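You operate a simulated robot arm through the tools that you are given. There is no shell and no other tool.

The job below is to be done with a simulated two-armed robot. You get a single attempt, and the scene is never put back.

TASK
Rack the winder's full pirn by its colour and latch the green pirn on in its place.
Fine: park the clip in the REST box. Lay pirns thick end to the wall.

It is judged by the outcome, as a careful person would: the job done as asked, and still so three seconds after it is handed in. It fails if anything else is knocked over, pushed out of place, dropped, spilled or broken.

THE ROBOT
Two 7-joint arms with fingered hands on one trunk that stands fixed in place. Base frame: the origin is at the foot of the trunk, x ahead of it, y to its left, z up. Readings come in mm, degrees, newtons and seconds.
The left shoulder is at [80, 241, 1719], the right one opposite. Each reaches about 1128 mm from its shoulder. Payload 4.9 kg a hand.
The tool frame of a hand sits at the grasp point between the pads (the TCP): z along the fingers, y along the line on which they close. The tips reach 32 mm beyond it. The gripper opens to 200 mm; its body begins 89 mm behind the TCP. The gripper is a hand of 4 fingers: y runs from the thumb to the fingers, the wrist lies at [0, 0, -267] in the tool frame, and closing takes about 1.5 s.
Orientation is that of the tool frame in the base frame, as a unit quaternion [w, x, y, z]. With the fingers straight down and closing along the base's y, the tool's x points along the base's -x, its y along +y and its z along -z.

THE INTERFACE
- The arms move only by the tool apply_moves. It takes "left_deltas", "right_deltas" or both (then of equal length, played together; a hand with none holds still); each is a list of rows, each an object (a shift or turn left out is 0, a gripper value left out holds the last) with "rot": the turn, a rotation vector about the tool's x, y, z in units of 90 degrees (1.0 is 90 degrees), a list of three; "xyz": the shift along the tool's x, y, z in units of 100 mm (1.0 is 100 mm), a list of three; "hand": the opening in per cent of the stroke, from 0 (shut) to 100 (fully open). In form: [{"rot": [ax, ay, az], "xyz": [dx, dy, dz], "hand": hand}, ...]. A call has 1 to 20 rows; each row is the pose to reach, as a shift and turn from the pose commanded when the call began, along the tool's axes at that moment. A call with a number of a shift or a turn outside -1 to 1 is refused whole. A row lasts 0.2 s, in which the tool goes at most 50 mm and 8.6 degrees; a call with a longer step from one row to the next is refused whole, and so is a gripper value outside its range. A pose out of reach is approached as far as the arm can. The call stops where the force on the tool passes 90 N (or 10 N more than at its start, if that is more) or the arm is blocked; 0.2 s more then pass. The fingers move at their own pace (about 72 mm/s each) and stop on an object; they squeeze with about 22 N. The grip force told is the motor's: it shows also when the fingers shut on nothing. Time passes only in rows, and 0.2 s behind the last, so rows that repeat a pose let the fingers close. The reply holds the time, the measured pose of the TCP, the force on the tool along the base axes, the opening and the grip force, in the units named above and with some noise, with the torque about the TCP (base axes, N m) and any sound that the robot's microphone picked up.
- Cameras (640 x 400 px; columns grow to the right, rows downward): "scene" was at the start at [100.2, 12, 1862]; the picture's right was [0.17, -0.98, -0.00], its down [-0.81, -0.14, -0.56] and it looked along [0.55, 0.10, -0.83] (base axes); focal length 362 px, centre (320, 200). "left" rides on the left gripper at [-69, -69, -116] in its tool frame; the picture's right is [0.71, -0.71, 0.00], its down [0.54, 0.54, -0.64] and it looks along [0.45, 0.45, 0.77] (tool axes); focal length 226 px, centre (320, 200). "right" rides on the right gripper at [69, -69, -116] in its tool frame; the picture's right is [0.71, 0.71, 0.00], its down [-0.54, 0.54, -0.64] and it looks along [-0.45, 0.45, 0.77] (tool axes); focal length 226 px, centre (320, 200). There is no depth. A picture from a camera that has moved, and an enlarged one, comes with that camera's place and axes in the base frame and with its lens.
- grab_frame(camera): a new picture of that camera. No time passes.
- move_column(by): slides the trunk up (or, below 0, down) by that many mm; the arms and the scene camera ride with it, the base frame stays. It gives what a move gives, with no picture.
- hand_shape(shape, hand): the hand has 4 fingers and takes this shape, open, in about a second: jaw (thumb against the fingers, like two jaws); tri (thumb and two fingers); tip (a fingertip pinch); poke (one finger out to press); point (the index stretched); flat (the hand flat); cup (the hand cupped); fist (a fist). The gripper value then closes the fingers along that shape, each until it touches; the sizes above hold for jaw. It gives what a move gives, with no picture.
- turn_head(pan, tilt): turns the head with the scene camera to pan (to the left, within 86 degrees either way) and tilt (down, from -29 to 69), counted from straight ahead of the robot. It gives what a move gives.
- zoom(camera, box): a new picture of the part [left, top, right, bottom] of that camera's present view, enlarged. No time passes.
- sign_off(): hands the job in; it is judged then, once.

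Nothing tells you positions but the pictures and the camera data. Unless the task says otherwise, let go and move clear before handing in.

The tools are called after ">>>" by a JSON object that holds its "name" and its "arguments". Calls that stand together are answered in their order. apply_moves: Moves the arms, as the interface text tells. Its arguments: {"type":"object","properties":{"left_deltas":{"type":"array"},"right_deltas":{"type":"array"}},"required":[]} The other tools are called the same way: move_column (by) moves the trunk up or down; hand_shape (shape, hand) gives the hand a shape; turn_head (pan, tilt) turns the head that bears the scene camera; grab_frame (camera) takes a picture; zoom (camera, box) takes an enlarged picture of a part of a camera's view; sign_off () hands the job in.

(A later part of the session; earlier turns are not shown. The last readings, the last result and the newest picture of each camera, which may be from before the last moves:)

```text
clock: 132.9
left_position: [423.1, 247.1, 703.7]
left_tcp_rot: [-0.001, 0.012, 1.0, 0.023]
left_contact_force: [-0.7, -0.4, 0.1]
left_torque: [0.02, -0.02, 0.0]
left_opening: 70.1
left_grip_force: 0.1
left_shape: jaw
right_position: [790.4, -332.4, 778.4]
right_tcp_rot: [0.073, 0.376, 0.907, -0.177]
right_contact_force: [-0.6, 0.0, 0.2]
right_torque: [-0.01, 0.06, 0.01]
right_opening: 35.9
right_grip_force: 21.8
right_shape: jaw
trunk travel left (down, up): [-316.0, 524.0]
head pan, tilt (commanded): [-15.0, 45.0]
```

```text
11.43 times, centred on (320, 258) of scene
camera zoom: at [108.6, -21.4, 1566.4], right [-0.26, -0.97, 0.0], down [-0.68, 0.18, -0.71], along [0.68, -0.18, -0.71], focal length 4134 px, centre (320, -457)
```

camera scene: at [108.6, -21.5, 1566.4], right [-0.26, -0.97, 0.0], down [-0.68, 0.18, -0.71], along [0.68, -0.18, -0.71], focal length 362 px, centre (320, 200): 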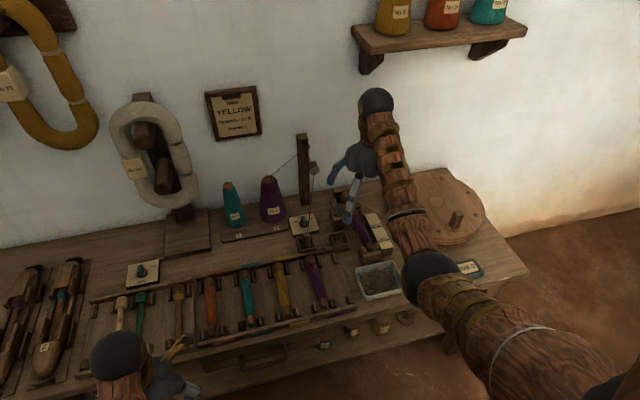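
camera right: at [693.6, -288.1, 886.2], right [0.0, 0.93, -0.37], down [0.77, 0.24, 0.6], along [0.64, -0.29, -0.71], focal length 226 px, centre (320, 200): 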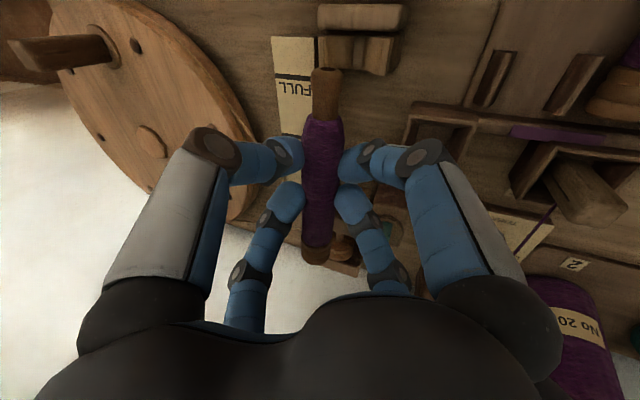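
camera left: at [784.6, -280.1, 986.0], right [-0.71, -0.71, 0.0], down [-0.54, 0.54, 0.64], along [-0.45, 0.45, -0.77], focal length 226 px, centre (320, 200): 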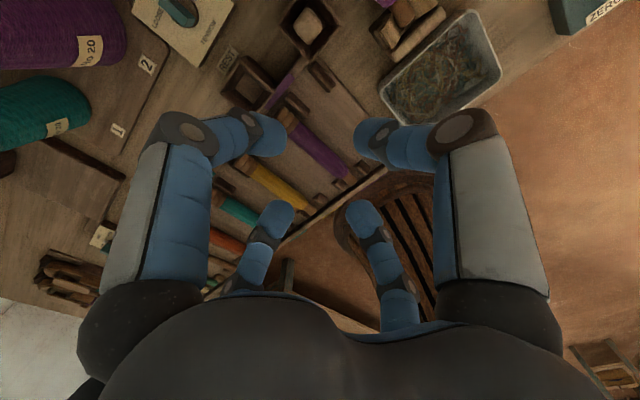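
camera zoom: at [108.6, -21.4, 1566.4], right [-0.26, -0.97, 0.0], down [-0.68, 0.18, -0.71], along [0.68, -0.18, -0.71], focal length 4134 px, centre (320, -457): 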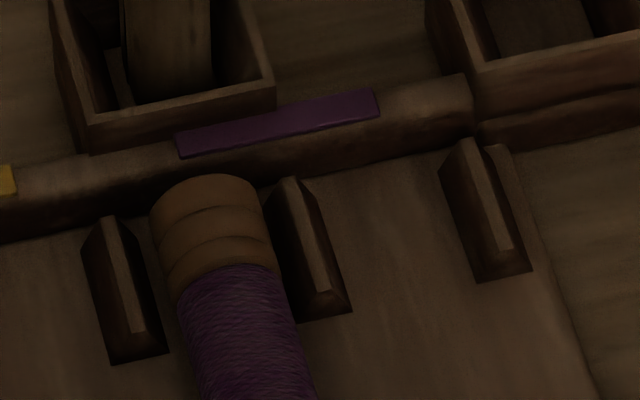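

The rack pirns lie on its floor between low posts; the free purple slot is centred at y≈-204. I'll raise the trunk, level the hand, and carry the pirn above that slot (first straight back, then left).

>>> {"name": "move_column", "arguments": {"by": 110}}

>>> {"name": "apply_moves", "arguments": {"right_deltas": [{"xyz": [0.2, -0.2, 0], "rot": [-0.03, 0.03, 0]}, {"xyz": [0.4, -0.4, 0], "rot": [-0.06, 0.06, 0]}, {"xyz": [0.6, -0.6, 0], "rot": [-0.09, 0.09, 0]}, {"xyz": [0.7, -0.7, 0.1], "rot": [-0.13, 0.13, 0]}, {"xyz": [0.7, -0.7, 0.2], "rot": [-0.1728, 0.1728, 0]}]}}

>>> {"name": "grab_frame", "arguments": {"camera": "right"}}

```text
clock: 134.3
left_position: [422.9, 246.7, 812.9]
left_tcp_rot: [-0.001, 0.01, 1.0, 0.023]
left_contact_force: [-0.6, -0.3, -0.1]
left_torque: [-0.01, 0.01, 0.01]
left_opening: 70.3
left_grip_force: 0.1
left_shape: jaw
right_position: [791.2, -332.1, 887.1]
right_tcp_rot: [0.072, 0.376, 0.907, -0.176]
right_contact_force: [0.1, 0.6, -0.6]
right_torque: [0.0, 0.01, 0.0]
right_opening: 35.5
right_grip_force: 22.2
right_shape: jaw
trunk travel left (down, up): [-426.0, 414.0]
head pan, tilt (commanded): [-15.0, 45.0]
```

```text
clock: 135.6
left_position: [424.0, 247.1, 813.0]
left_tcp_rot: [0.0, 0.012, 1.0, 0.024]
left_contact_force: [0.3, 0.6, 0.6]
left_torque: [-0.02, 0.01, 0.03]
left_opening: 69.9
left_grip_force: 0.1
left_shape: jaw
right_position: [692.3, -339.2, 869.9]
right_tcp_rot: [-0.001, 0.383, 0.924, 0.002]
right_contact_force: [0.6, -0.5, -1.1]
right_torque: [0.02, 0.04, 0.01]
right_opening: 35.7
right_grip_force: 22.2
right_shape: jaw
trunk travel left (down, up): [-426.0, 414.0]
head pan, tilt (commanded): [-15.0, 45.0]
```

```text
taken
camera right: at [595.2, -339.4, 985.2], right [0.0, 1.0, 0.0], down [0.77, 0.0, 0.64], along [0.64, 0.0, -0.77], focal length 226 px, centre (320, 200)
```

right: 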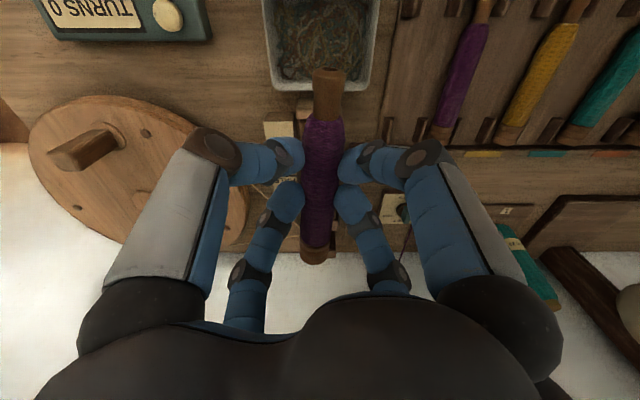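

Level and secure. I'll enlarge the rack part for geometry.

>>> {"name": "zoom", "arguments": {"camera": "right", "box": [370, 0, 520, 100]}}

>>> {"name": "zoom", "arguments": {"camera": "right", "box": [370, 80, 490, 160]}}

```text
4.00 times, centred on (445, 50) of right
camera zoom: at [595.2, -339.4, 985.2], right [0.0, 1.0, 0.0], down [0.77, 0.0, 0.64], along [0.64, 0.0, -0.77], focal length 904 px, centre (-180, 800)
```

zoom: 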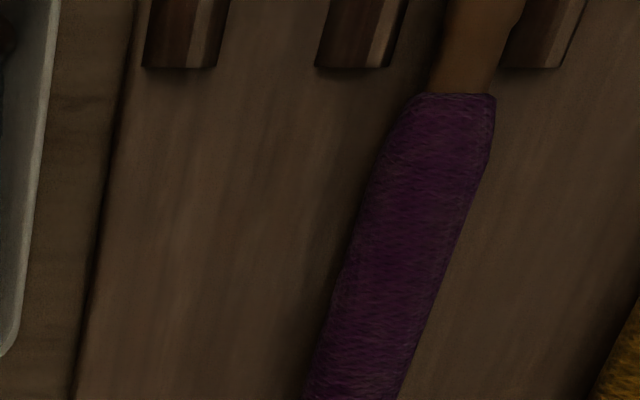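

```text
5.00 times, centred on (430, 120) of right
camera zoom: at [595.2, -339.4, 985.2], right [0.0, 1.0, 0.0], down [0.77, 0.0, 0.64], along [0.64, 0.0, -0.77], focal length 1130 px, centre (-230, 600)
```

zoom: 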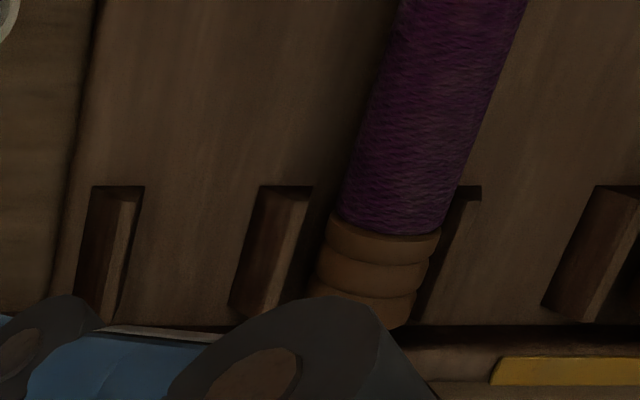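

Slot centre is nearer y≈-211. I'll move the pirn above it, straightening its slight yaw.

>>> {"name": "apply_moves", "arguments": {"right_deltas": [{"xyz": [0.25, 0.05, 0.1], "rot": [0, 0, -0.016]}, {"xyz": [0.5, 0.1, 0.2], "rot": [0, 0, -0.032]}, {"xyz": [0.742, 0.163, 0.35], "rot": [0, 0, -0.032]}]}}

>>> {"name": "apply_moves", "arguments": {"right_deltas": [{"xyz": [0.22, 0.23, 0.15]}, {"xyz": [0.44, 0.46, 0.35]}]}}

>>> {"name": "grab_frame", "arguments": {"camera": "right"}}

>>> {"name": "zoom", "arguments": {"camera": "scene", "box": [260, 190, 400, 330]}}

```text
clock: 136.3
left_position: [423.3, 247.6, 814.3]
left_tcp_rot: [-0.001, 0.012, 1.0, 0.024]
left_contact_force: [0.1, 0.1, -0.3]
left_torque: [0.03, 0.02, 0.01]
left_opening: 70.0
left_grip_force: 0.1
left_shape: jaw
right_position: [650.3, -275.8, 834.8]
right_tcp_rot: [0.001, 0.358, 0.934, 0.0]
right_contact_force: [0.8, 0.3, -0.2]
right_torque: [0.0, 0.0, -0.03]
right_opening: 35.4
right_grip_force: 22.3
right_shape: jaw
trunk travel left (down, up): [-426.0, 414.0]
head pan, tilt (commanded): [-15.0, 45.0]
```

```text
clock: 136.9
left_position: [423.3, 248.0, 813.9]
left_tcp_rot: [-0.001, 0.012, 1.0, 0.024]
left_contact_force: [-0.1, -0.1, -0.1]
left_torque: [-0.05, 0.03, 0.02]
left_opening: 70.2
left_grip_force: 0.1
left_shape: jaw
right_position: [648.2, -211.9, 800.7]
right_tcp_rot: [-0.001, 0.359, 0.933, 0.001]
right_contact_force: [0.1, 0.7, -0.2]
right_torque: [-0.01, 0.05, 0.02]
right_opening: 35.5
right_grip_force: 22.3
right_shape: jaw
trunk travel left (down, up): [-426.0, 414.0]
head pan, tilt (commanded): [-15.0, 45.0]
```

```text
taken
camera right: at [551.7, -215.4, 917.0], right [-0.05, 1.0, 0.0], down [0.77, 0.04, 0.64], along [0.64, 0.03, -0.77], focal length 226 px, centre (320, 200)
```

right: 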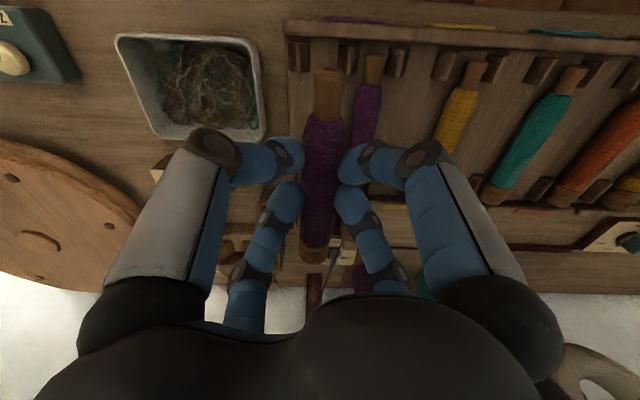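

```text
2.86 times, centred on (330, 260) of scene
camera zoom: at [108.7, -20.6, 1676.5], right [-0.26, -0.97, 0.0], down [-0.68, 0.18, -0.71], along [0.68, -0.18, -0.71], focal length 1033 px, centre (291, 29)
```

zoom: 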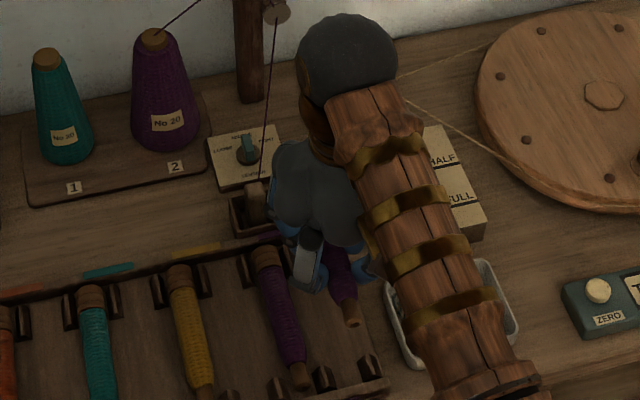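

>>> {"name": "zoom", "arguments": {"camera": "right", "box": [270, 10, 430, 120]}}

>>> {"name": "zoom", "arguments": {"camera": "right", "box": [240, 190, 400, 300]}}

```text
3.64 times, centred on (350, 65) of right
camera zoom: at [551.7, -215.4, 917.0], right [-0.05, 1.0, 0.0], down [0.77, 0.04, 0.64], along [0.64, 0.03, -0.77], focal length 822 px, centre (211, 691)
```

zoom: 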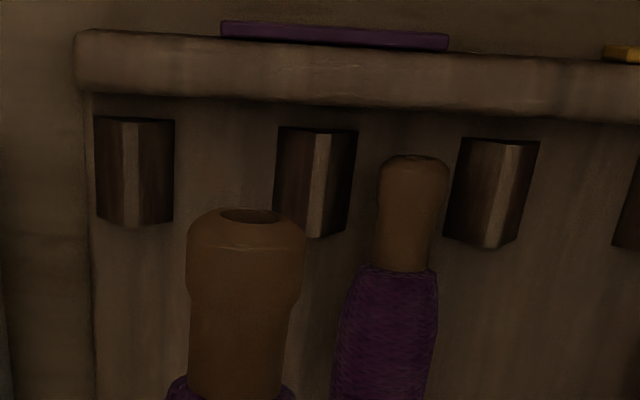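

```text
3.64 times, centred on (320, 245) of right
camera zoom: at [551.7, -215.4, 917.0], right [-0.05, 1.0, 0.0], down [0.77, 0.04, 0.64], along [0.64, 0.03, -0.77], focal length 822 px, centre (320, 36)
```

zoom: 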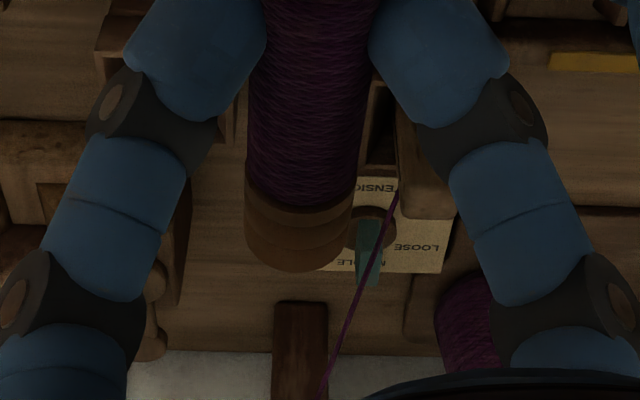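

Posts put the slot centre at y=-209.8, and the pirn is 1° off in yaw. I'll correct that, roll the hand 14° (west fingers up, to clear the neighbouring pirn) and come down to just above.

>>> {"name": "apply_moves", "arguments": {"right_deltas": [{"rot": [-0.0385, 0.0347, -0.0037], "xyz": [-0.05, -0.045, 0.16]}, {"rot": [-0.077, 0.0695, -0.0074], "xyz": [-0.1, -0.09, 0.32]}, {"rot": [-0.1154, 0.1042, -0.0111], "xyz": [-0.148, -0.134, 0.477]}]}}

>>> {"name": "grab_frame", "arguments": {"camera": "right"}}

>>> {"name": "zoom", "arguments": {"camera": "right", "box": [270, 10, 430, 120]}}

>>> {"name": "zoom", "arguments": {"camera": "scene", "box": [260, 210, 400, 330]}}

```text
clock: 137.8
left_position: [422.6, 246.9, 813.3]
left_tcp_rot: [-0.001, 0.012, 1.0, 0.025]
left_contact_force: [0.2, -0.6, 0.4]
left_torque: [0.03, 0.0, -0.04]
left_opening: 70.1
left_grip_force: 0.0
left_shape: jaw
right_position: [650.1, -231.6, 752.0]
right_tcp_rot: [-0.044, 0.348, 0.929, 0.116]
right_contact_force: [0.0, -0.4, -1.5]
right_torque: [-0.01, -0.02, 0.0]
right_opening: 35.1
right_grip_force: 22.2
right_shape: jaw
trunk travel left (down, up): [-426.0, 414.0]
head pan, tilt (commanded): [-15.0, 45.0]
```

```text
taken
camera right: at [554.2, -265.6, 863.7], right [-0.07, 0.97, 0.24], down [0.77, -0.11, 0.63], along [0.64, 0.23, -0.73], focal length 226 px, centre (320, 200)
```

right: 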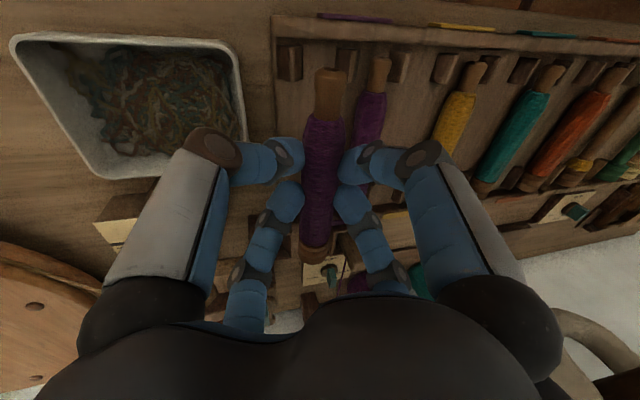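

```text
3.64 times, centred on (350, 65) of right
camera zoom: at [554.2, -265.6, 863.7], right [-0.07, 0.97, 0.24], down [0.77, -0.11, 0.63], along [0.64, 0.23, -0.73], focal length 822 px, centre (211, 691)
```

zoom: 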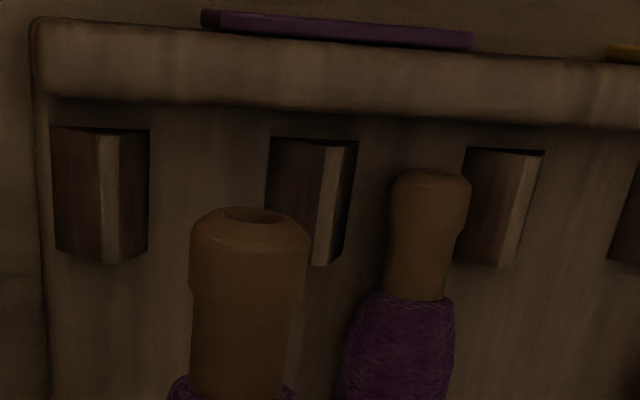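

```text
3.33 times, centred on (330, 270) of scene
camera zoom: at [108.9, -22.3, 1676.4], right [-0.26, -0.97, 0.0], down [-0.68, 0.18, -0.71], along [0.68, -0.18, -0.71], focal length 1206 px, centre (287, -33)
```

zoom: 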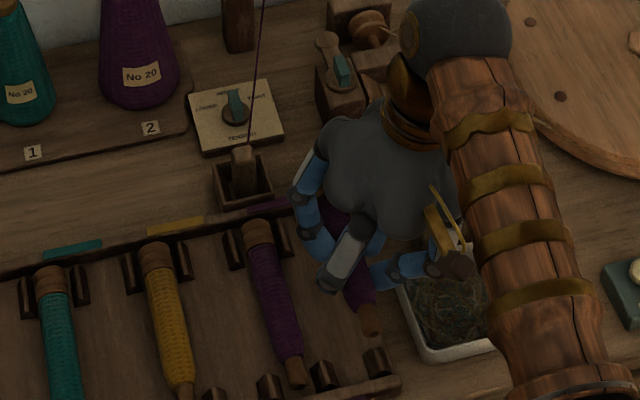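

>>> {"name": "apply_moves", "arguments": {"right_deltas": [{"xyz": [0, 0, 0.15]}, {"xyz": [0, 0, 0.3]}, {"xyz": [0, 0, 0.42]}, {"xyz": [0, 0, 0.5]}]}}

>>> {"name": "grab_frame", "arguments": {"camera": "right"}}

>>> {"name": "zoom", "arguments": {"camera": "right", "box": [250, 20, 410, 180]}}

>>> {"name": "zoom", "arguments": {"camera": "scene", "box": [280, 230, 380, 330]}}

```text
clock: 138.8
left_position: [423.7, 246.3, 812.7]
left_tcp_rot: [0.0, 0.011, 1.0, 0.024]
left_contact_force: [-0.5, -0.6, 0.2]
left_torque: [0.01, 0.0, 0.01]
left_opening: 70.0
left_grip_force: 0.1
left_shape: jaw
right_position: [652.2, -219.4, 704.4]
right_tcp_rot: [-0.044, 0.349, 0.929, 0.115]
right_contact_force: [0.1, -0.1, -0.7]
right_torque: [0.03, -0.01, -0.01]
right_opening: 35.5
right_grip_force: 22.1
right_shape: jaw
trunk travel left (down, up): [-426.0, 414.0]
head pan, tilt (commanded): [-15.0, 45.0]
```

```text
taken
camera right: at [554.7, -253.2, 815.3], right [-0.07, 0.97, 0.24], down [0.77, -0.11, 0.63], along [0.64, 0.23, -0.73], focal length 226 px, centre (320, 200)
```

right: 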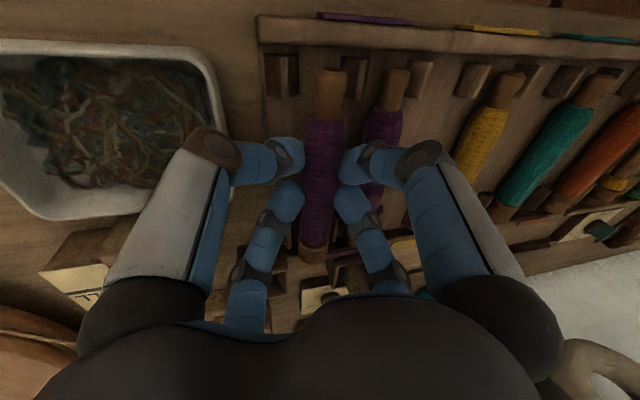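

```text
2.50 times, centred on (330, 100) of right
camera zoom: at [554.7, -253.2, 815.3], right [-0.07, 0.97, 0.24], down [0.77, -0.11, 0.63], along [0.64, 0.23, -0.73], focal length 565 px, centre (295, 450)
```

zoom: 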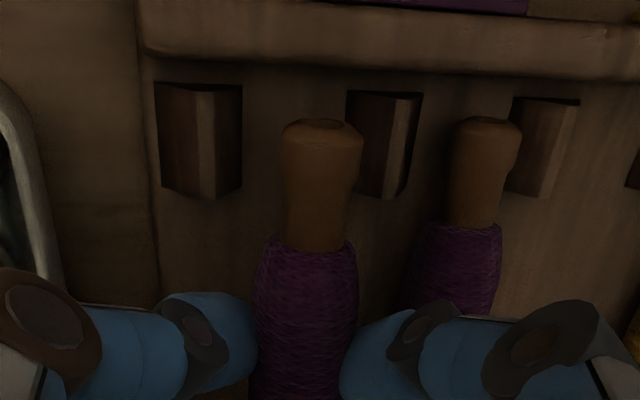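

```text
4.00 times, centred on (330, 280) of scene
camera zoom: at [108.8, -21.6, 1676.4], right [-0.26, -0.97, 0.0], down [-0.68, 0.18, -0.71], along [0.68, -0.18, -0.71], focal length 1447 px, centre (280, -120)
```

zoom: 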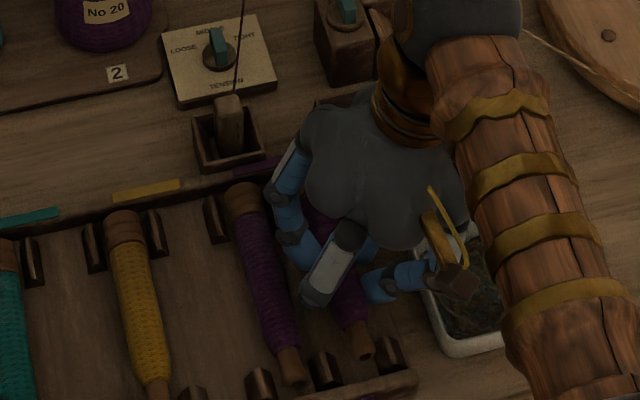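

>>> {"name": "apply_moves", "arguments": {"right_deltas": [{"xyz": [0, 0, 0.03]}, {"xyz": [0, 0, 0.06]}, {"xyz": [0, 0, 0.08]}, {"xyz": [0, 0, 0.095]}]}}

>>> {"name": "zoom", "arguments": {"camera": "right", "box": [250, 20, 410, 180]}}

>>> {"name": "zoom", "arguments": {"camera": "right", "box": [240, 180, 400, 300]}}

>>> {"name": "zoom", "arguments": {"camera": "scene", "box": [300, 250, 380, 330]}}

```text
clock: 139.8
left_position: [422.8, 247.0, 813.2]
left_tcp_rot: [0.0, 0.012, 1.0, 0.024]
left_contact_force: [-0.7, 0.1, 0.4]
left_torque: [-0.03, 0.01, 0.03]
left_opening: 69.8
left_grip_force: 0.1
left_shape: jaw
right_position: [650.5, -217.9, 694.1]
right_tcp_rot: [-0.044, 0.348, 0.929, 0.114]
right_contact_force: [-0.4, 0.2, 0.0]
right_torque: [0.04, 0.03, -0.02]
right_opening: 35.4
right_grip_force: 21.7
right_shape: jaw
trunk travel left (down, up): [-426.0, 414.0]
head pan, tilt (commanded): [-15.0, 45.0]
```

```text
2.50 times, centred on (330, 100) of right
camera zoom: at [554.2, -251.1, 805.5], right [-0.07, 0.97, 0.24], down [0.77, -0.11, 0.63], along [0.64, 0.23, -0.73], focal length 565 px, centre (295, 450)
```

zoom: 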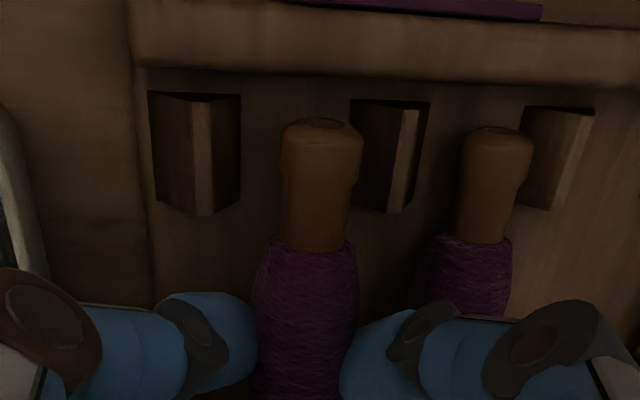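

```text
3.33 times, centred on (320, 240) of right
camera zoom: at [554.2, -251.1, 805.5], right [-0.07, 0.97, 0.24], down [0.77, -0.11, 0.63], along [0.64, 0.23, -0.73], focal length 754 px, centre (320, 67)
```

zoom: 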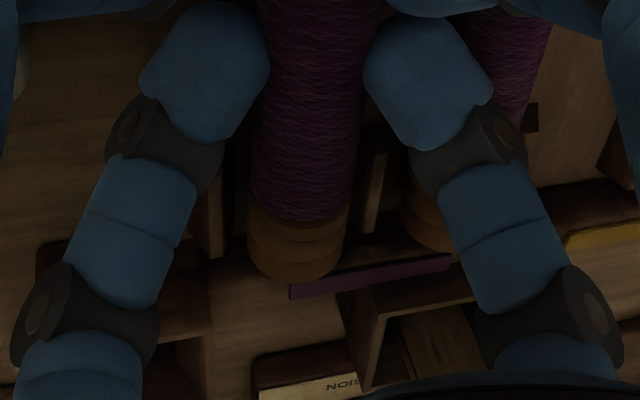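

```text
5.00 times, centred on (340, 290) of scene
camera zoom: at [108.7, -21.5, 1676.4], right [-0.26, -0.97, 0.0], down [-0.68, 0.18, -0.71], along [0.68, -0.18, -0.71], focal length 1808 px, centre (220, -250)
```

zoom: 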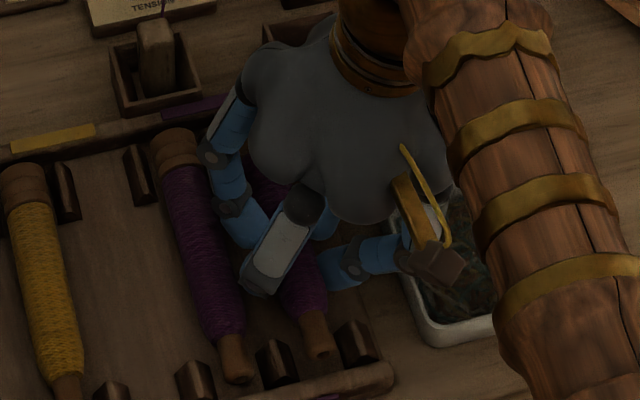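

>>> {"name": "apply_moves", "arguments": {"right_deltas": [{"xyz": [0, 0, 0.015]}, {"xyz": [0, 0, 0.03]}]}}

```text
clock: 140.3
left_position: [423.6, 247.5, 813.2]
left_tcp_rot: [-0.001, 0.012, 1.0, 0.023]
left_contact_force: [0.4, -0.6, -0.4]
left_torque: [0.0, 0.02, 0.0]
left_opening: 70.1
left_grip_force: 0.1
left_shape: jaw
right_position: [651.2, -216.2, 691.2]
right_tcp_rot: [-0.045, 0.349, 0.929, 0.114]
right_contact_force: [-0.4, 0.2, -0.8]
right_torque: [-0.02, 0.03, 0.02]
right_opening: 35.2
right_grip_force: 22.5
right_shape: jaw
trunk travel left (down, up): [-426.0, 414.0]
head pan, tilt (commanded): [-15.0, 45.0]
```

>>> {"name": "apply_moves", "arguments": {"right_deltas": [{"xyz": [0, 0, 0.015]}, {"xyz": [0, 0, 0.03]}]}}

>>> {"name": "zoom", "arguments": {"camera": "right", "box": [250, 20, 410, 180]}}

>>> {"name": "zoom", "arguments": {"camera": "scene", "box": [300, 250, 380, 330]}}

```text
clock: 140.9
left_position: [423.3, 247.8, 813.9]
left_tcp_rot: [0.0, 0.011, 1.0, 0.024]
left_contact_force: [-0.1, 0.2, 0.5]
left_torque: [0.01, -0.02, 0.02]
left_opening: 70.1
left_grip_force: 0.1
left_shape: jaw
right_position: [649.9, -215.7, 689.3]
right_tcp_rot: [-0.044, 0.349, 0.929, 0.114]
right_contact_force: [-1.0, -0.4, 0.2]
right_torque: [0.0, -0.13, -0.03]
right_opening: 35.6
right_grip_force: 21.8
right_shape: jaw
trunk travel left (down, up): [-426.0, 414.0]
head pan, tilt (commanded): [-15.0, 45.0]
```

```text
2.50 times, centred on (330, 100) of right
camera zoom: at [554.0, -249.7, 800.0], right [-0.07, 0.97, 0.24], down [0.77, -0.11, 0.63], along [0.64, 0.23, -0.73], focal length 565 px, centre (295, 450)
```

zoom: 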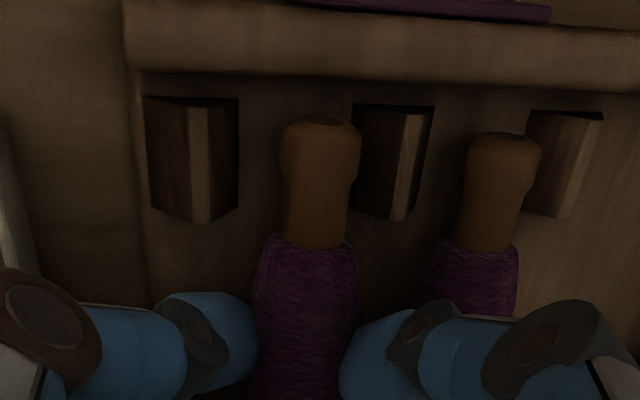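

```text
5.00 times, centred on (340, 290) of scene
camera zoom: at [108.3, -21.4, 1676.5], right [-0.26, -0.97, 0.0], down [-0.68, 0.18, -0.71], along [0.68, -0.18, -0.71], focal length 1808 px, centre (220, -250)
```

zoom: 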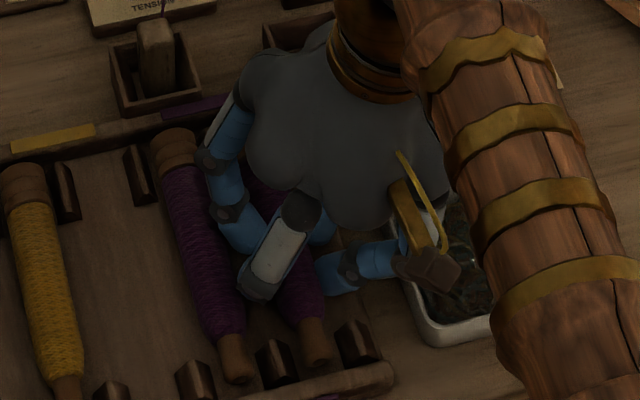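

The head end has just touched the rack floor. Opening the fingers gently.

>>> {"name": "apply_moves", "arguments": {"right_deltas": [{"hand": 18}, {"hand": 18.6}, {"hand": 19.2}, {"hand": 19.8}, {"hand": 20.4}, {"hand": 21}, {"hand": 21}]}}

>>> {"name": "zoom", "arguments": {"camera": "right", "box": [250, 20, 410, 180]}}

>>> {"name": "zoom", "arguments": {"camera": "scene", "box": [300, 250, 380, 330]}}

```text
clock: 142.6
left_position: [423.7, 247.5, 813.2]
left_tcp_rot: [-0.001, 0.011, 1.0, 0.023]
left_contact_force: [0.6, -0.1, 0.5]
left_torque: [0.0, -0.02, -0.01]
left_opening: 69.9
left_grip_force: 0.0
left_shape: jaw
right_position: [649.5, -215.8, 687.3]
right_tcp_rot: [-0.044, 0.349, 0.929, 0.114]
right_contact_force: [0.4, -0.5, 2.1]
right_torque: [0.04, 0.02, -0.01]
right_opening: 42.0
right_grip_force: 0.1
right_shape: jaw
trunk travel left (down, up): [-426.0, 414.0]
head pan, tilt (commanded): [-15.0, 45.0]
```

```text
2.50 times, centred on (330, 100) of right
camera zoom: at [554.0, -249.6, 799.9], right [-0.07, 0.97, 0.24], down [0.77, -0.11, 0.63], along [0.64, 0.23, -0.73], focal length 565 px, centre (295, 450)
```

zoom: 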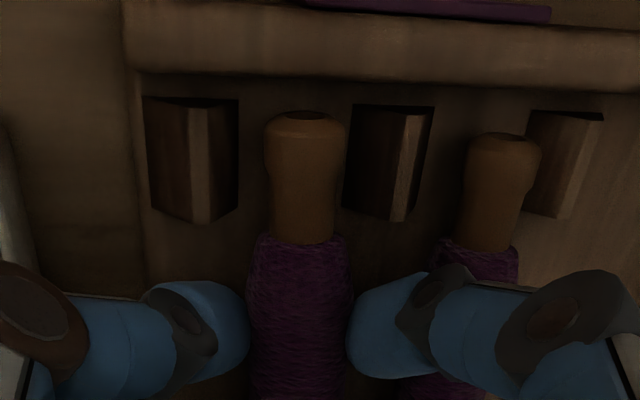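

```text
5.00 times, centred on (340, 290) of scene
camera zoom: at [108.4, -21.3, 1676.4], right [-0.26, -0.97, 0.0], down [-0.68, 0.18, -0.71], along [0.68, -0.18, -0.71], focal length 1808 px, centre (220, -250)
```

zoom: 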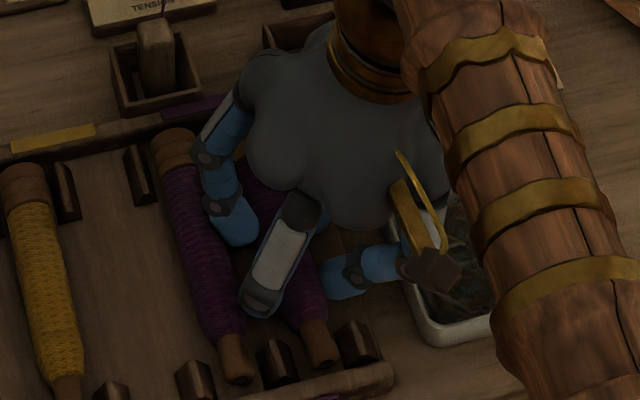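

Released and centred between the posts. Withdrawing along the tool axis.

>>> {"name": "apply_moves", "arguments": {"right_deltas": [{"xyz": [0, 0, -0.05]}, {"xyz": [0, 0, -0.15]}, {"xyz": [0, 0, -0.3]}, {"xyz": [0, 0, -0.5]}, {"xyz": [0, 0, -0.75]}, {"xyz": [0, 0, -1.0]}]}}

>>> {"name": "grab_frame", "arguments": {"camera": "right"}}

>>> {"name": "zoom", "arguments": {"camera": "right", "box": [250, 20, 430, 200]}}

>>> {"name": "zoom", "arguments": {"camera": "scene", "box": [290, 230, 390, 330]}}

```text
clock: 143.9
left_position: [423.3, 246.9, 813.3]
left_tcp_rot: [0.0, 0.012, 1.0, 0.024]
left_contact_force: [-0.2, -0.6, 0.2]
left_torque: [-0.01, 0.03, -0.01]
left_opening: 70.0
left_grip_force: 0.0
left_shape: jaw
right_position: [651.2, -240.4, 786.7]
right_tcp_rot: [-0.044, 0.349, 0.929, 0.113]
right_contact_force: [-0.5, 0.7, -0.1]
right_torque: [-0.03, -0.02, 0.02]
right_opening: 41.9
right_grip_force: 0.0
right_shape: jaw
trunk travel left (down, up): [-426.0, 414.0]
head pan, tilt (commanded): [-15.0, 45.0]
```

```text
taken
camera right: at [554.5, -274.4, 897.1], right [-0.07, 0.97, 0.24], down [0.77, -0.11, 0.63], along [0.64, 0.23, -0.73], focal length 226 px, centre (320, 200)
```

right: 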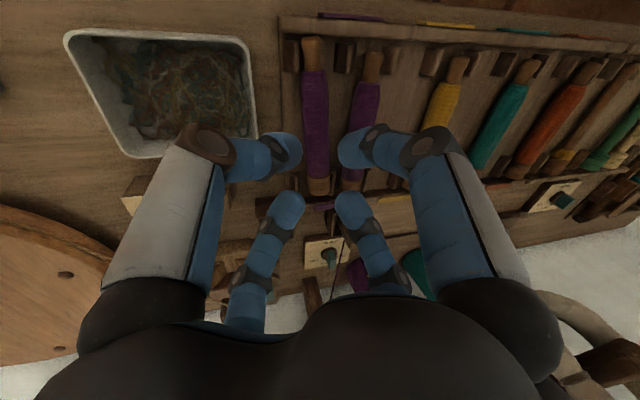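

```text
2.22 times, centred on (340, 110) of right
camera zoom: at [554.5, -274.4, 897.1], right [-0.07, 0.97, 0.24], down [0.77, -0.11, 0.63], along [0.64, 0.23, -0.73], focal length 502 px, centre (276, 400)
```

zoom: 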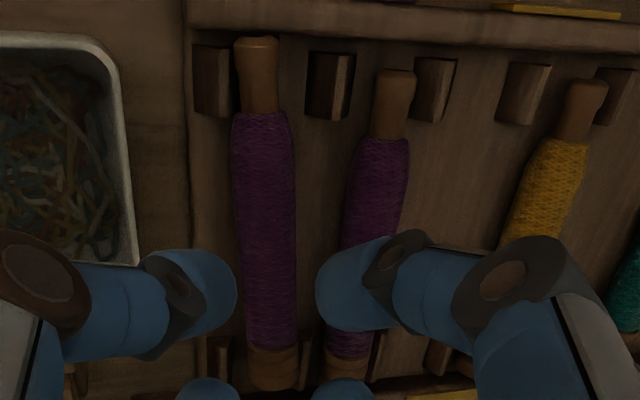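

```text
4.00 times, centred on (340, 280) of scene
camera zoom: at [108.4, -21.5, 1676.4], right [-0.26, -0.97, 0.0], down [-0.68, 0.18, -0.71], along [0.68, -0.18, -0.71], focal length 1447 px, centre (240, -120)
```

zoom: 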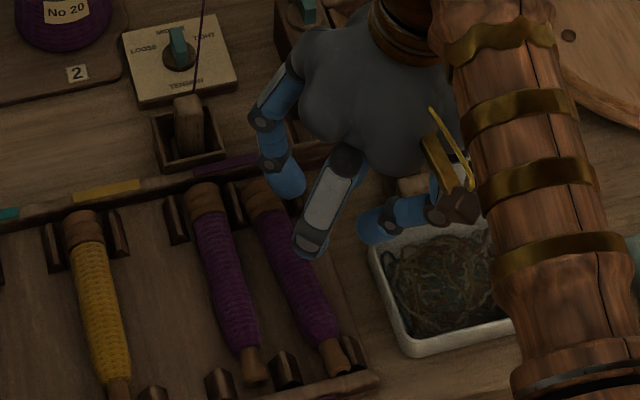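

The purple pirn lies in the second purple slot, thick end to the wall. Next is the green pirn; only the right arm can serve the winder, so I'll try reaching it with the right arm. First I'll move the left arm well out of the way.

>>> {"name": "apply_moves", "arguments": {"left_deltas": [{"xyz": [0.1, 0.3, 0.05]}, {"xyz": [0.2, 0.6, 0.05]}, {"xyz": [0.3, 0.9, 0.05]}], "right_deltas": [{"xyz": [0, 0, -0.2], "rot": [0.04, -0.036, 0]}, {"xyz": [0, 0, -0.4], "rot": [0.08, -0.07, 0]}, {"xyz": [0, 0, -0.5], "rot": [0.1154, -0.1042, 0]}]}}

>>> {"name": "apply_moves", "arguments": {"left_deltas": [{"xyz": [0.1, 0.3, 0.0]}, {"xyz": [0.2, 0.6, 0.0]}, {"xyz": [0.3, 0.9, 0.0]}]}}

>>> {"name": "turn_head", "arguments": {"pan": 10, "tilt": 50}}

>>> {"name": "grab_frame", "arguments": {"camera": "scene"}}

```text
clock: 144.8
left_position: [393.0, 338.4, 811.9]
left_tcp_rot: [0.0, 0.012, 1.0, 0.024]
left_contact_force: [-0.3, 1.2, -0.3]
left_torque: [0.01, -0.01, -0.03]
left_opening: 70.1
left_grip_force: 0.0
left_shape: jaw
right_position: [649.8, -251.0, 834.0]
right_tcp_rot: [0.001, 0.351, 0.936, -0.001]
right_contact_force: [-0.3, -0.1, -0.4]
right_torque: [0.03, -0.02, -0.01]
right_opening: 42.0
right_grip_force: 0.1
right_shape: jaw
trunk travel left (down, up): [-426.0, 414.0]
head pan, tilt (commanded): [-15.0, 45.0]
```

```text
clock: 145.6
left_position: [367.0, 429.0, 815.4]
left_tcp_rot: [-0.001, 0.011, 1.0, 0.024]
left_contact_force: [-0.5, 0.6, 0.6]
left_torque: [0.0, 0.04, 0.02]
left_opening: 69.8
left_grip_force: 0.2
left_shape: jaw
right_position: [649.6, -252.6, 833.0]
right_tcp_rot: [0.0, 0.351, 0.936, 0.001]
right_contact_force: [0.5, -0.1, -0.5]
right_torque: [-0.03, 0.01, -0.02]
right_opening: 42.1
right_grip_force: 0.1
right_shape: jaw
trunk travel left (down, up): [-426.0, 414.0]
head pan, tilt (commanded): [-15.0, 45.0]
```

```text
clock: 146.4
left_position: [367.7, 427.6, 815.7]
left_tcp_rot: [-0.002, 0.012, 1.0, 0.024]
left_contact_force: [0.4, 0.6, -0.2]
left_torque: [0.01, -0.03, 0.01]
left_opening: 70.2
left_grip_force: 0.1
left_shape: jaw
right_position: [649.7, -251.5, 832.6]
right_tcp_rot: [0.0, 0.351, 0.936, 0.001]
right_contact_force: [-0.6, -0.7, 0.1]
right_torque: [-0.01, -0.01, -0.01]
right_opening: 42.0
right_grip_force: 0.2
right_shape: jaw
trunk travel left (down, up): [-426.0, 414.0]
head pan, tilt (commanded): [10.0, 50.0]
```

```text
taken
camera scene: at [105.8, 12.8, 1669.5], right [0.17, -0.98, 0.0], down [-0.75, -0.13, -0.64], along [0.63, 0.11, -0.77], focal length 362 px, centre (320, 200)
```

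scene: 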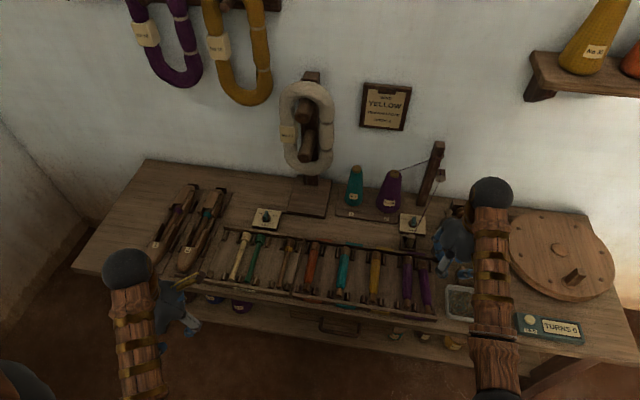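

Clear view now. I'll zoom on both racks to check the purple pirn and measure the green one.

>>> {"name": "zoom", "arguments": {"camera": "scene", "box": [380, 230, 450, 320]}}

>>> {"name": "zoom", "arguments": {"camera": "scene", "box": [205, 215, 315, 305]}}

>>> {"name": "zoom", "arguments": {"camera": "scene", "box": [225, 220, 285, 265]}}

```text
4.44 times, centred on (415, 275) of scene
camera zoom: at [105.8, 12.8, 1669.5], right [0.17, -0.98, 0.0], down [-0.75, -0.13, -0.64], along [0.63, 0.11, -0.77], focal length 1608 px, centre (-102, -133)
```

zoom: 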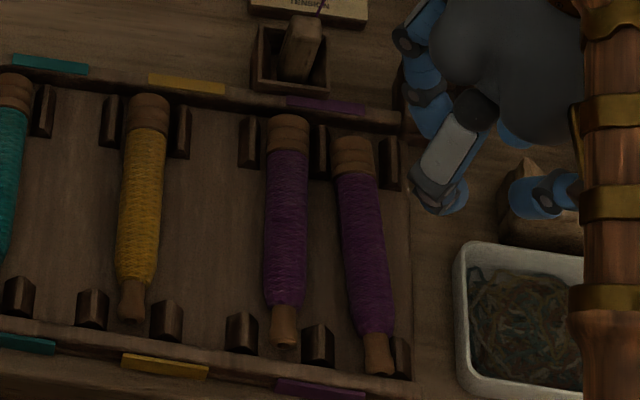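

```text
4.44 times, centred on (260, 260) of scene
camera zoom: at [105.8, 12.8, 1669.5], right [0.17, -0.98, 0.0], down [-0.75, -0.13, -0.64], along [0.63, 0.11, -0.77], focal length 1608 px, centre (587, -67)
```

zoom: 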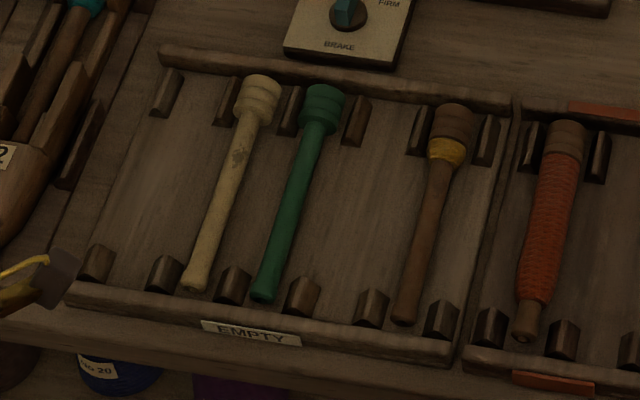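

```text
8.89 times, centred on (255, 242) of scene
camera zoom: at [105.8, 12.8, 1669.5], right [0.17, -0.98, 0.0], down [-0.75, -0.13, -0.64], along [0.63, 0.11, -0.77], focal length 3215 px, centre (898, -178)
```

zoom: 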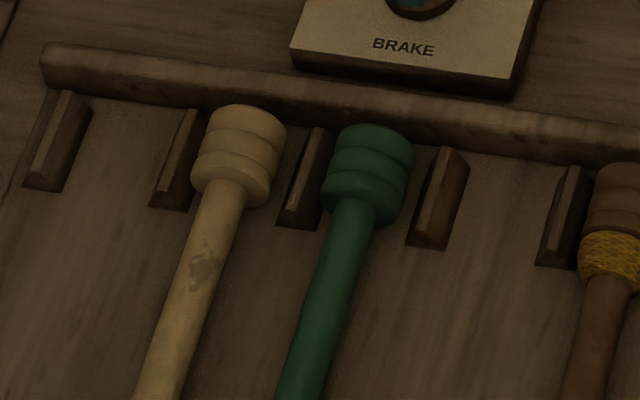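

The purple pirn is between its posts, slightly skewed; I may straighten it later. Green pirn lies at y≈321, x 577–737. I'll take the right hand across above the racks toward it.

>>> {"name": "apply_moves", "arguments": {"right_deltas": [{"xyz": [0.32, 0.37, 0]}, {"xyz": [0.64, 0.74, 0]}, {"xyz": [0.96, 1.0, 0]}]}}

>>> {"name": "apply_moves", "arguments": {"right_deltas": [{"xyz": [0.32, 0.37, 0]}, {"xyz": [0.64, 0.74, 0]}, {"xyz": [0.86, 1.0, 0]}]}}

>>> {"name": "apply_moves", "arguments": {"right_deltas": [{"xyz": [0.32, 0.37, 0]}, {"xyz": [0.64, 0.74, 0]}, {"xyz": [0.86, 1.0, 0]}]}}

>>> {"name": "grab_frame", "arguments": {"camera": "scene"}}

```text
clock: 147.2
left_position: [366.8, 428.4, 815.3]
left_tcp_rot: [0.0, 0.011, 1.0, 0.024]
left_contact_force: [-0.1, -0.1, -0.3]
left_torque: [0.01, 0.0, -0.01]
left_opening: 69.9
left_grip_force: 0.1
left_shape: jaw
right_position: [642.8, -114.1, 833.6]
right_tcp_rot: [0.001, 0.352, 0.936, 0.001]
right_contact_force: [-0.1, 0.1, -0.3]
right_torque: [0.0, 0.0, -0.02]
right_opening: 41.9
right_grip_force: 0.1
right_shape: jaw
trunk travel left (down, up): [-426.0, 414.0]
head pan, tilt (commanded): [10.0, 50.0]
```

```text
clock: 148.0
left_position: [366.4, 428.8, 815.6]
left_tcp_rot: [-0.001, 0.011, 1.0, 0.023]
left_contact_force: [0.1, 0.5, -0.7]
left_torque: [0.01, 0.01, -0.02]
left_opening: 70.0
left_grip_force: 0.0
left_shape: jaw
right_position: [644.8, 18.9, 832.8]
right_tcp_rot: [0.001, 0.352, 0.936, 0.0]
right_contact_force: [0.8, -0.2, -0.3]
right_torque: [-0.02, 0.01, -0.03]
right_opening: 42.3
right_grip_force: 0.0
right_shape: jaw
trunk travel left (down, up): [-426.0, 414.0]
head pan, tilt (commanded): [10.0, 50.0]
```

```text
clock: 148.8
left_position: [365.8, 428.1, 815.9]
left_tcp_rot: [-0.001, 0.012, 1.0, 0.024]
left_contact_force: [-0.2, -0.2, -0.2]
left_torque: [0.0, 0.0, -0.02]
left_opening: 70.0
left_grip_force: 0.1
left_shape: jaw
right_position: [646.5, 150.9, 833.2]
right_tcp_rot: [0.0, 0.352, 0.936, 0.001]
right_contact_force: [0.4, -0.8, -1.4]
right_torque: [0.07, 0.0, -0.03]
right_opening: 42.0
right_grip_force: 0.1
right_shape: jaw
trunk travel left (down, up): [-426.0, 414.0]
head pan, tilt (commanded): [10.0, 50.0]
```

```text
taken
camera scene: at [105.7, 13.7, 1669.5], right [0.17, -0.98, 0.0], down [-0.75, -0.13, -0.64], along [0.63, 0.11, -0.77], focal length 362 px, centre (320, 200)
```

scene: 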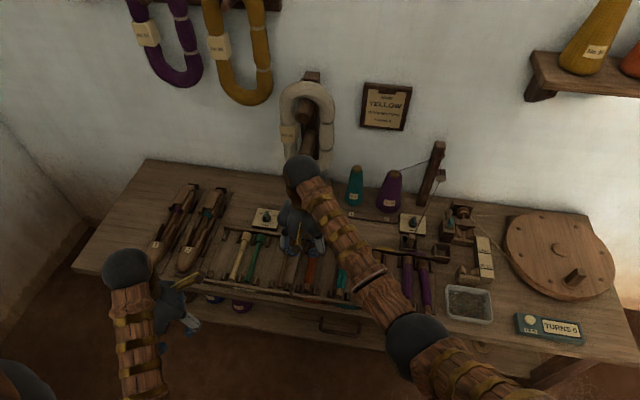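

>>> {"name": "apply_moves", "arguments": {"right_deltas": [{"xyz": [0.19, 0.22, -0.18]}, {"xyz": [0.387, 0.445, -0.37]}]}}

>>> {"name": "move_column", "arguments": {"by": -110}}

>>> {"name": "apply_moves", "arguments": {"right_deltas": [{"xyz": [0.2, 0.23, -0.15]}, {"xyz": [0.38, 0.46, -0.4]}, {"xyz": [0.38, 0.46, -0.8]}, {"xyz": [0.38, 0.46, -1.0]}]}}

>>> {"name": "move_column", "arguments": {"by": -90}}

>>> {"name": "grab_frame", "arguments": {"camera": "scene"}}

>>> {"name": "grab_frame", "arguments": {"camera": "right"}}

```text
clock: 149.4
left_position: [367.1, 430.5, 815.1]
left_tcp_rot: [0.0, 0.011, 1.0, 0.024]
left_contact_force: [-0.7, 0.4, 0.0]
left_torque: [0.0, -0.03, 0.0]
left_opening: 70.3
left_grip_force: 0.0
left_shape: jaw
right_position: [648.1, 209.6, 870.4]
right_tcp_rot: [0.001, 0.351, 0.936, 0.0]
right_contact_force: [-1.1, -0.4, -0.8]
right_torque: [-0.02, -0.01, -0.03]
right_opening: 42.0
right_grip_force: 0.0
right_shape: jaw
trunk travel left (down, up): [-426.0, 414.0]
head pan, tilt (commanded): [10.0, 50.0]
```

```text
clock: 150.9
left_position: [367.2, 429.8, 706.1]
left_tcp_rot: [-0.001, 0.011, 1.0, 0.024]
left_contact_force: [-0.3, -0.8, -0.3]
left_torque: [0.04, 0.03, -0.01]
left_opening: 70.3
left_grip_force: 0.1
left_shape: jaw
right_position: [647.1, 207.9, 761.9]
right_tcp_rot: [0.001, 0.352, 0.936, 0.001]
right_contact_force: [0.1, 0.7, 0.0]
right_torque: [0.03, -0.05, 0.04]
right_opening: 41.8
right_grip_force: 0.0
right_shape: jaw
trunk travel left (down, up): [-316.0, 524.0]
head pan, tilt (commanded): [10.0, 50.0]
```

```text
clock: 151.9
left_position: [367.3, 428.2, 706.9]
left_tcp_rot: [-0.001, 0.011, 1.0, 0.023]
left_contact_force: [0.8, 0.6, -0.2]
left_torque: [-0.01, 0.01, 0.0]
left_opening: 69.9
left_grip_force: 0.1
left_shape: jaw
right_position: [648.1, 269.1, 861.9]
right_tcp_rot: [0.001, 0.351, 0.936, 0.001]
right_contact_force: [-0.6, 1.1, 0.3]
right_torque: [-0.03, -0.02, 0.0]
right_opening: 42.0
right_grip_force: 0.0
right_shape: jaw
trunk travel left (down, up): [-316.0, 524.0]
head pan, tilt (commanded): [10.0, 50.0]
```

```text
clock: 153.1
left_position: [366.6, 428.4, 615.8]
left_tcp_rot: [-0.001, 0.012, 1.0, 0.025]
left_contact_force: [-0.7, -0.6, 0.3]
left_torque: [0.03, -0.01, 0.0]
left_opening: 70.1
left_grip_force: 0.0
left_shape: jaw
right_position: [648.3, 268.0, 772.4]
right_tcp_rot: [0.0, 0.351, 0.936, 0.001]
right_contact_force: [-0.4, -0.8, 0.6]
right_torque: [-0.01, 0.03, -0.01]
right_opening: 41.9
right_grip_force: 0.0
right_shape: jaw
trunk travel left (down, up): [-226.0, 614.0]
head pan, tilt (commanded): [10.0, 50.0]
```

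```text
taken
camera scene: at [105.5, 13.0, 1469.6], right [0.17, -0.98, 0.0], down [-0.75, -0.13, -0.64], along [0.63, 0.11, -0.77], focal length 362 px, centre (320, 200)
```

scene: 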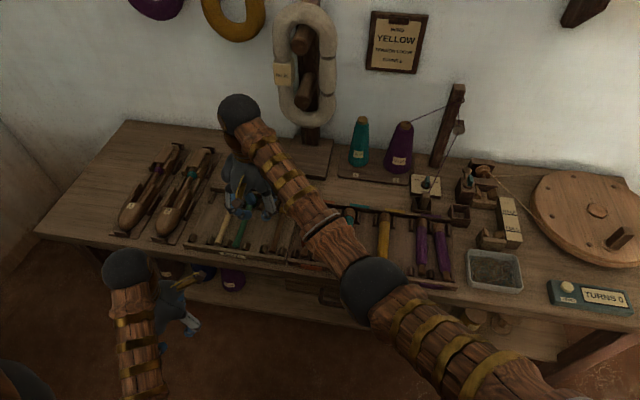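

```text
taken
camera right: at [551.1, 262.1, 888.1], right [-0.07, 1.0, 0.0], down [0.76, 0.05, 0.64], along [0.64, 0.04, -0.76], focal length 226 px, centre (320, 200)
```

right: 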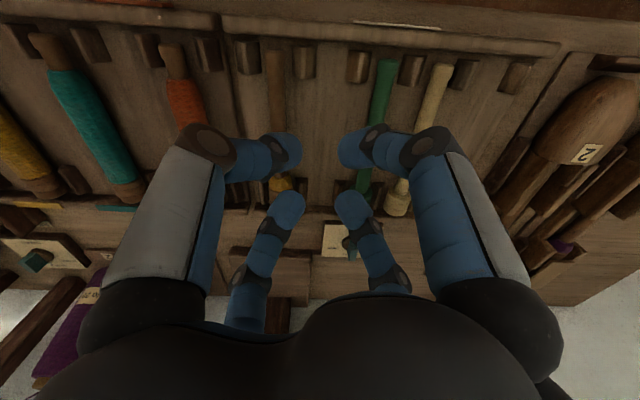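

Good reach. A bit farther, then lower the trunk more for the grasp.

>>> {"name": "apply_moves", "arguments": {"right_deltas": [{"xyz": [0.1, 0.14, -0.2], "rot": [0, 0, 0.015]}, {"xyz": [0.21, 0.28, -0.4], "rot": [0, 0, 0.03]}, {"xyz": [0.318, 0.426, -0.5], "rot": [0, 0, 0.044]}]}}

>>> {"name": "move_column", "arguments": {"by": -60}}

>>> {"name": "grab_frame", "arguments": {"camera": "right"}}

>>> {"name": "zoom", "arguments": {"camera": "right", "box": [230, 20, 420, 240]}}

>>> {"name": "grab_frame", "arguments": {"camera": "scene"}}

```text
clock: 153.9
left_position: [367.3, 428.9, 616.2]
left_tcp_rot: [0.0, 0.011, 1.0, 0.024]
left_contact_force: [-0.4, -0.5, -0.2]
left_torque: [-0.04, 0.05, 0.0]
left_opening: 69.8
left_grip_force: 0.1
left_shape: jaw
right_position: [652.7, 321.8, 822.5]
right_tcp_rot: [0.001, 0.383, 0.924, 0.001]
right_contact_force: [0.2, 1.0, -0.6]
right_torque: [-0.02, -0.03, 0.0]
right_opening: 42.2
right_grip_force: 0.0
right_shape: jaw
trunk travel left (down, up): [-226.0, 614.0]
head pan, tilt (commanded): [10.0, 50.0]
```

```text
clock: 154.9
left_position: [366.6, 428.4, 556.4]
left_tcp_rot: [-0.001, 0.012, 1.0, 0.023]
left_contact_force: [-0.2, -0.6, 0.5]
left_torque: [-0.01, 0.03, -0.01]
left_opening: 70.1
left_grip_force: 0.0
left_shape: jaw
right_position: [651.8, 321.4, 761.9]
right_tcp_rot: [0.001, 0.384, 0.924, 0.001]
right_contact_force: [0.0, -0.5, -0.2]
right_torque: [0.0, -0.01, 0.01]
right_opening: 42.0
right_grip_force: 0.0
right_shape: jaw
trunk travel left (down, up): [-166.0, 674.0]
head pan, tilt (commanded): [10.0, 50.0]
```

```text
taken
camera right: at [554.9, 322.1, 878.4], right [0.0, 1.0, 0.0], down [0.76, 0.0, 0.64], along [0.64, 0.0, -0.76], focal length 226 px, centre (320, 200)
```

right: 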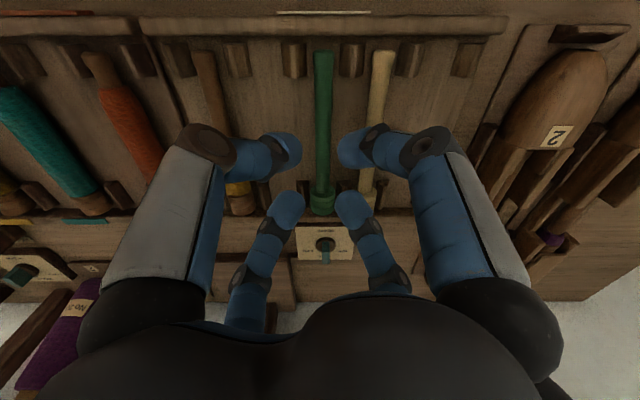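

```text
1.82 times, centred on (325, 130) of right
camera zoom: at [554.9, 322.1, 878.4], right [0.0, 1.0, 0.0], down [0.76, 0.0, 0.64], along [0.64, 0.0, -0.76], focal length 411 px, centre (311, 327)
```

zoom: 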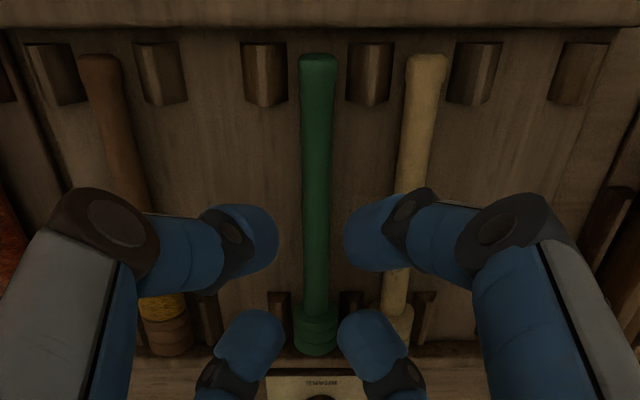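

```text
taken
camera scene: at [105.5, 13.0, 1409.6], right [0.17, -0.98, 0.0], down [-0.75, -0.13, -0.64], along [0.63, 0.11, -0.77], focal length 362 px, centre (320, 200)
```

scene: 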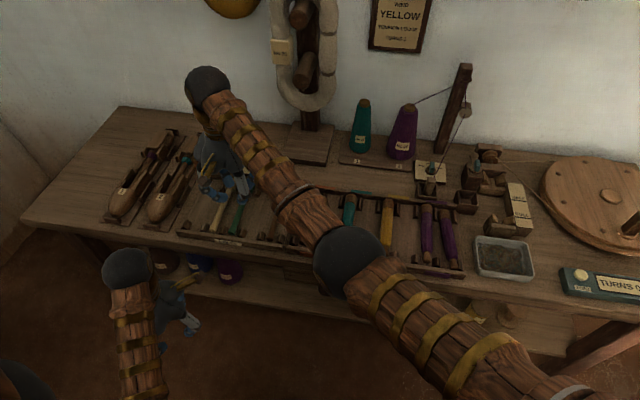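

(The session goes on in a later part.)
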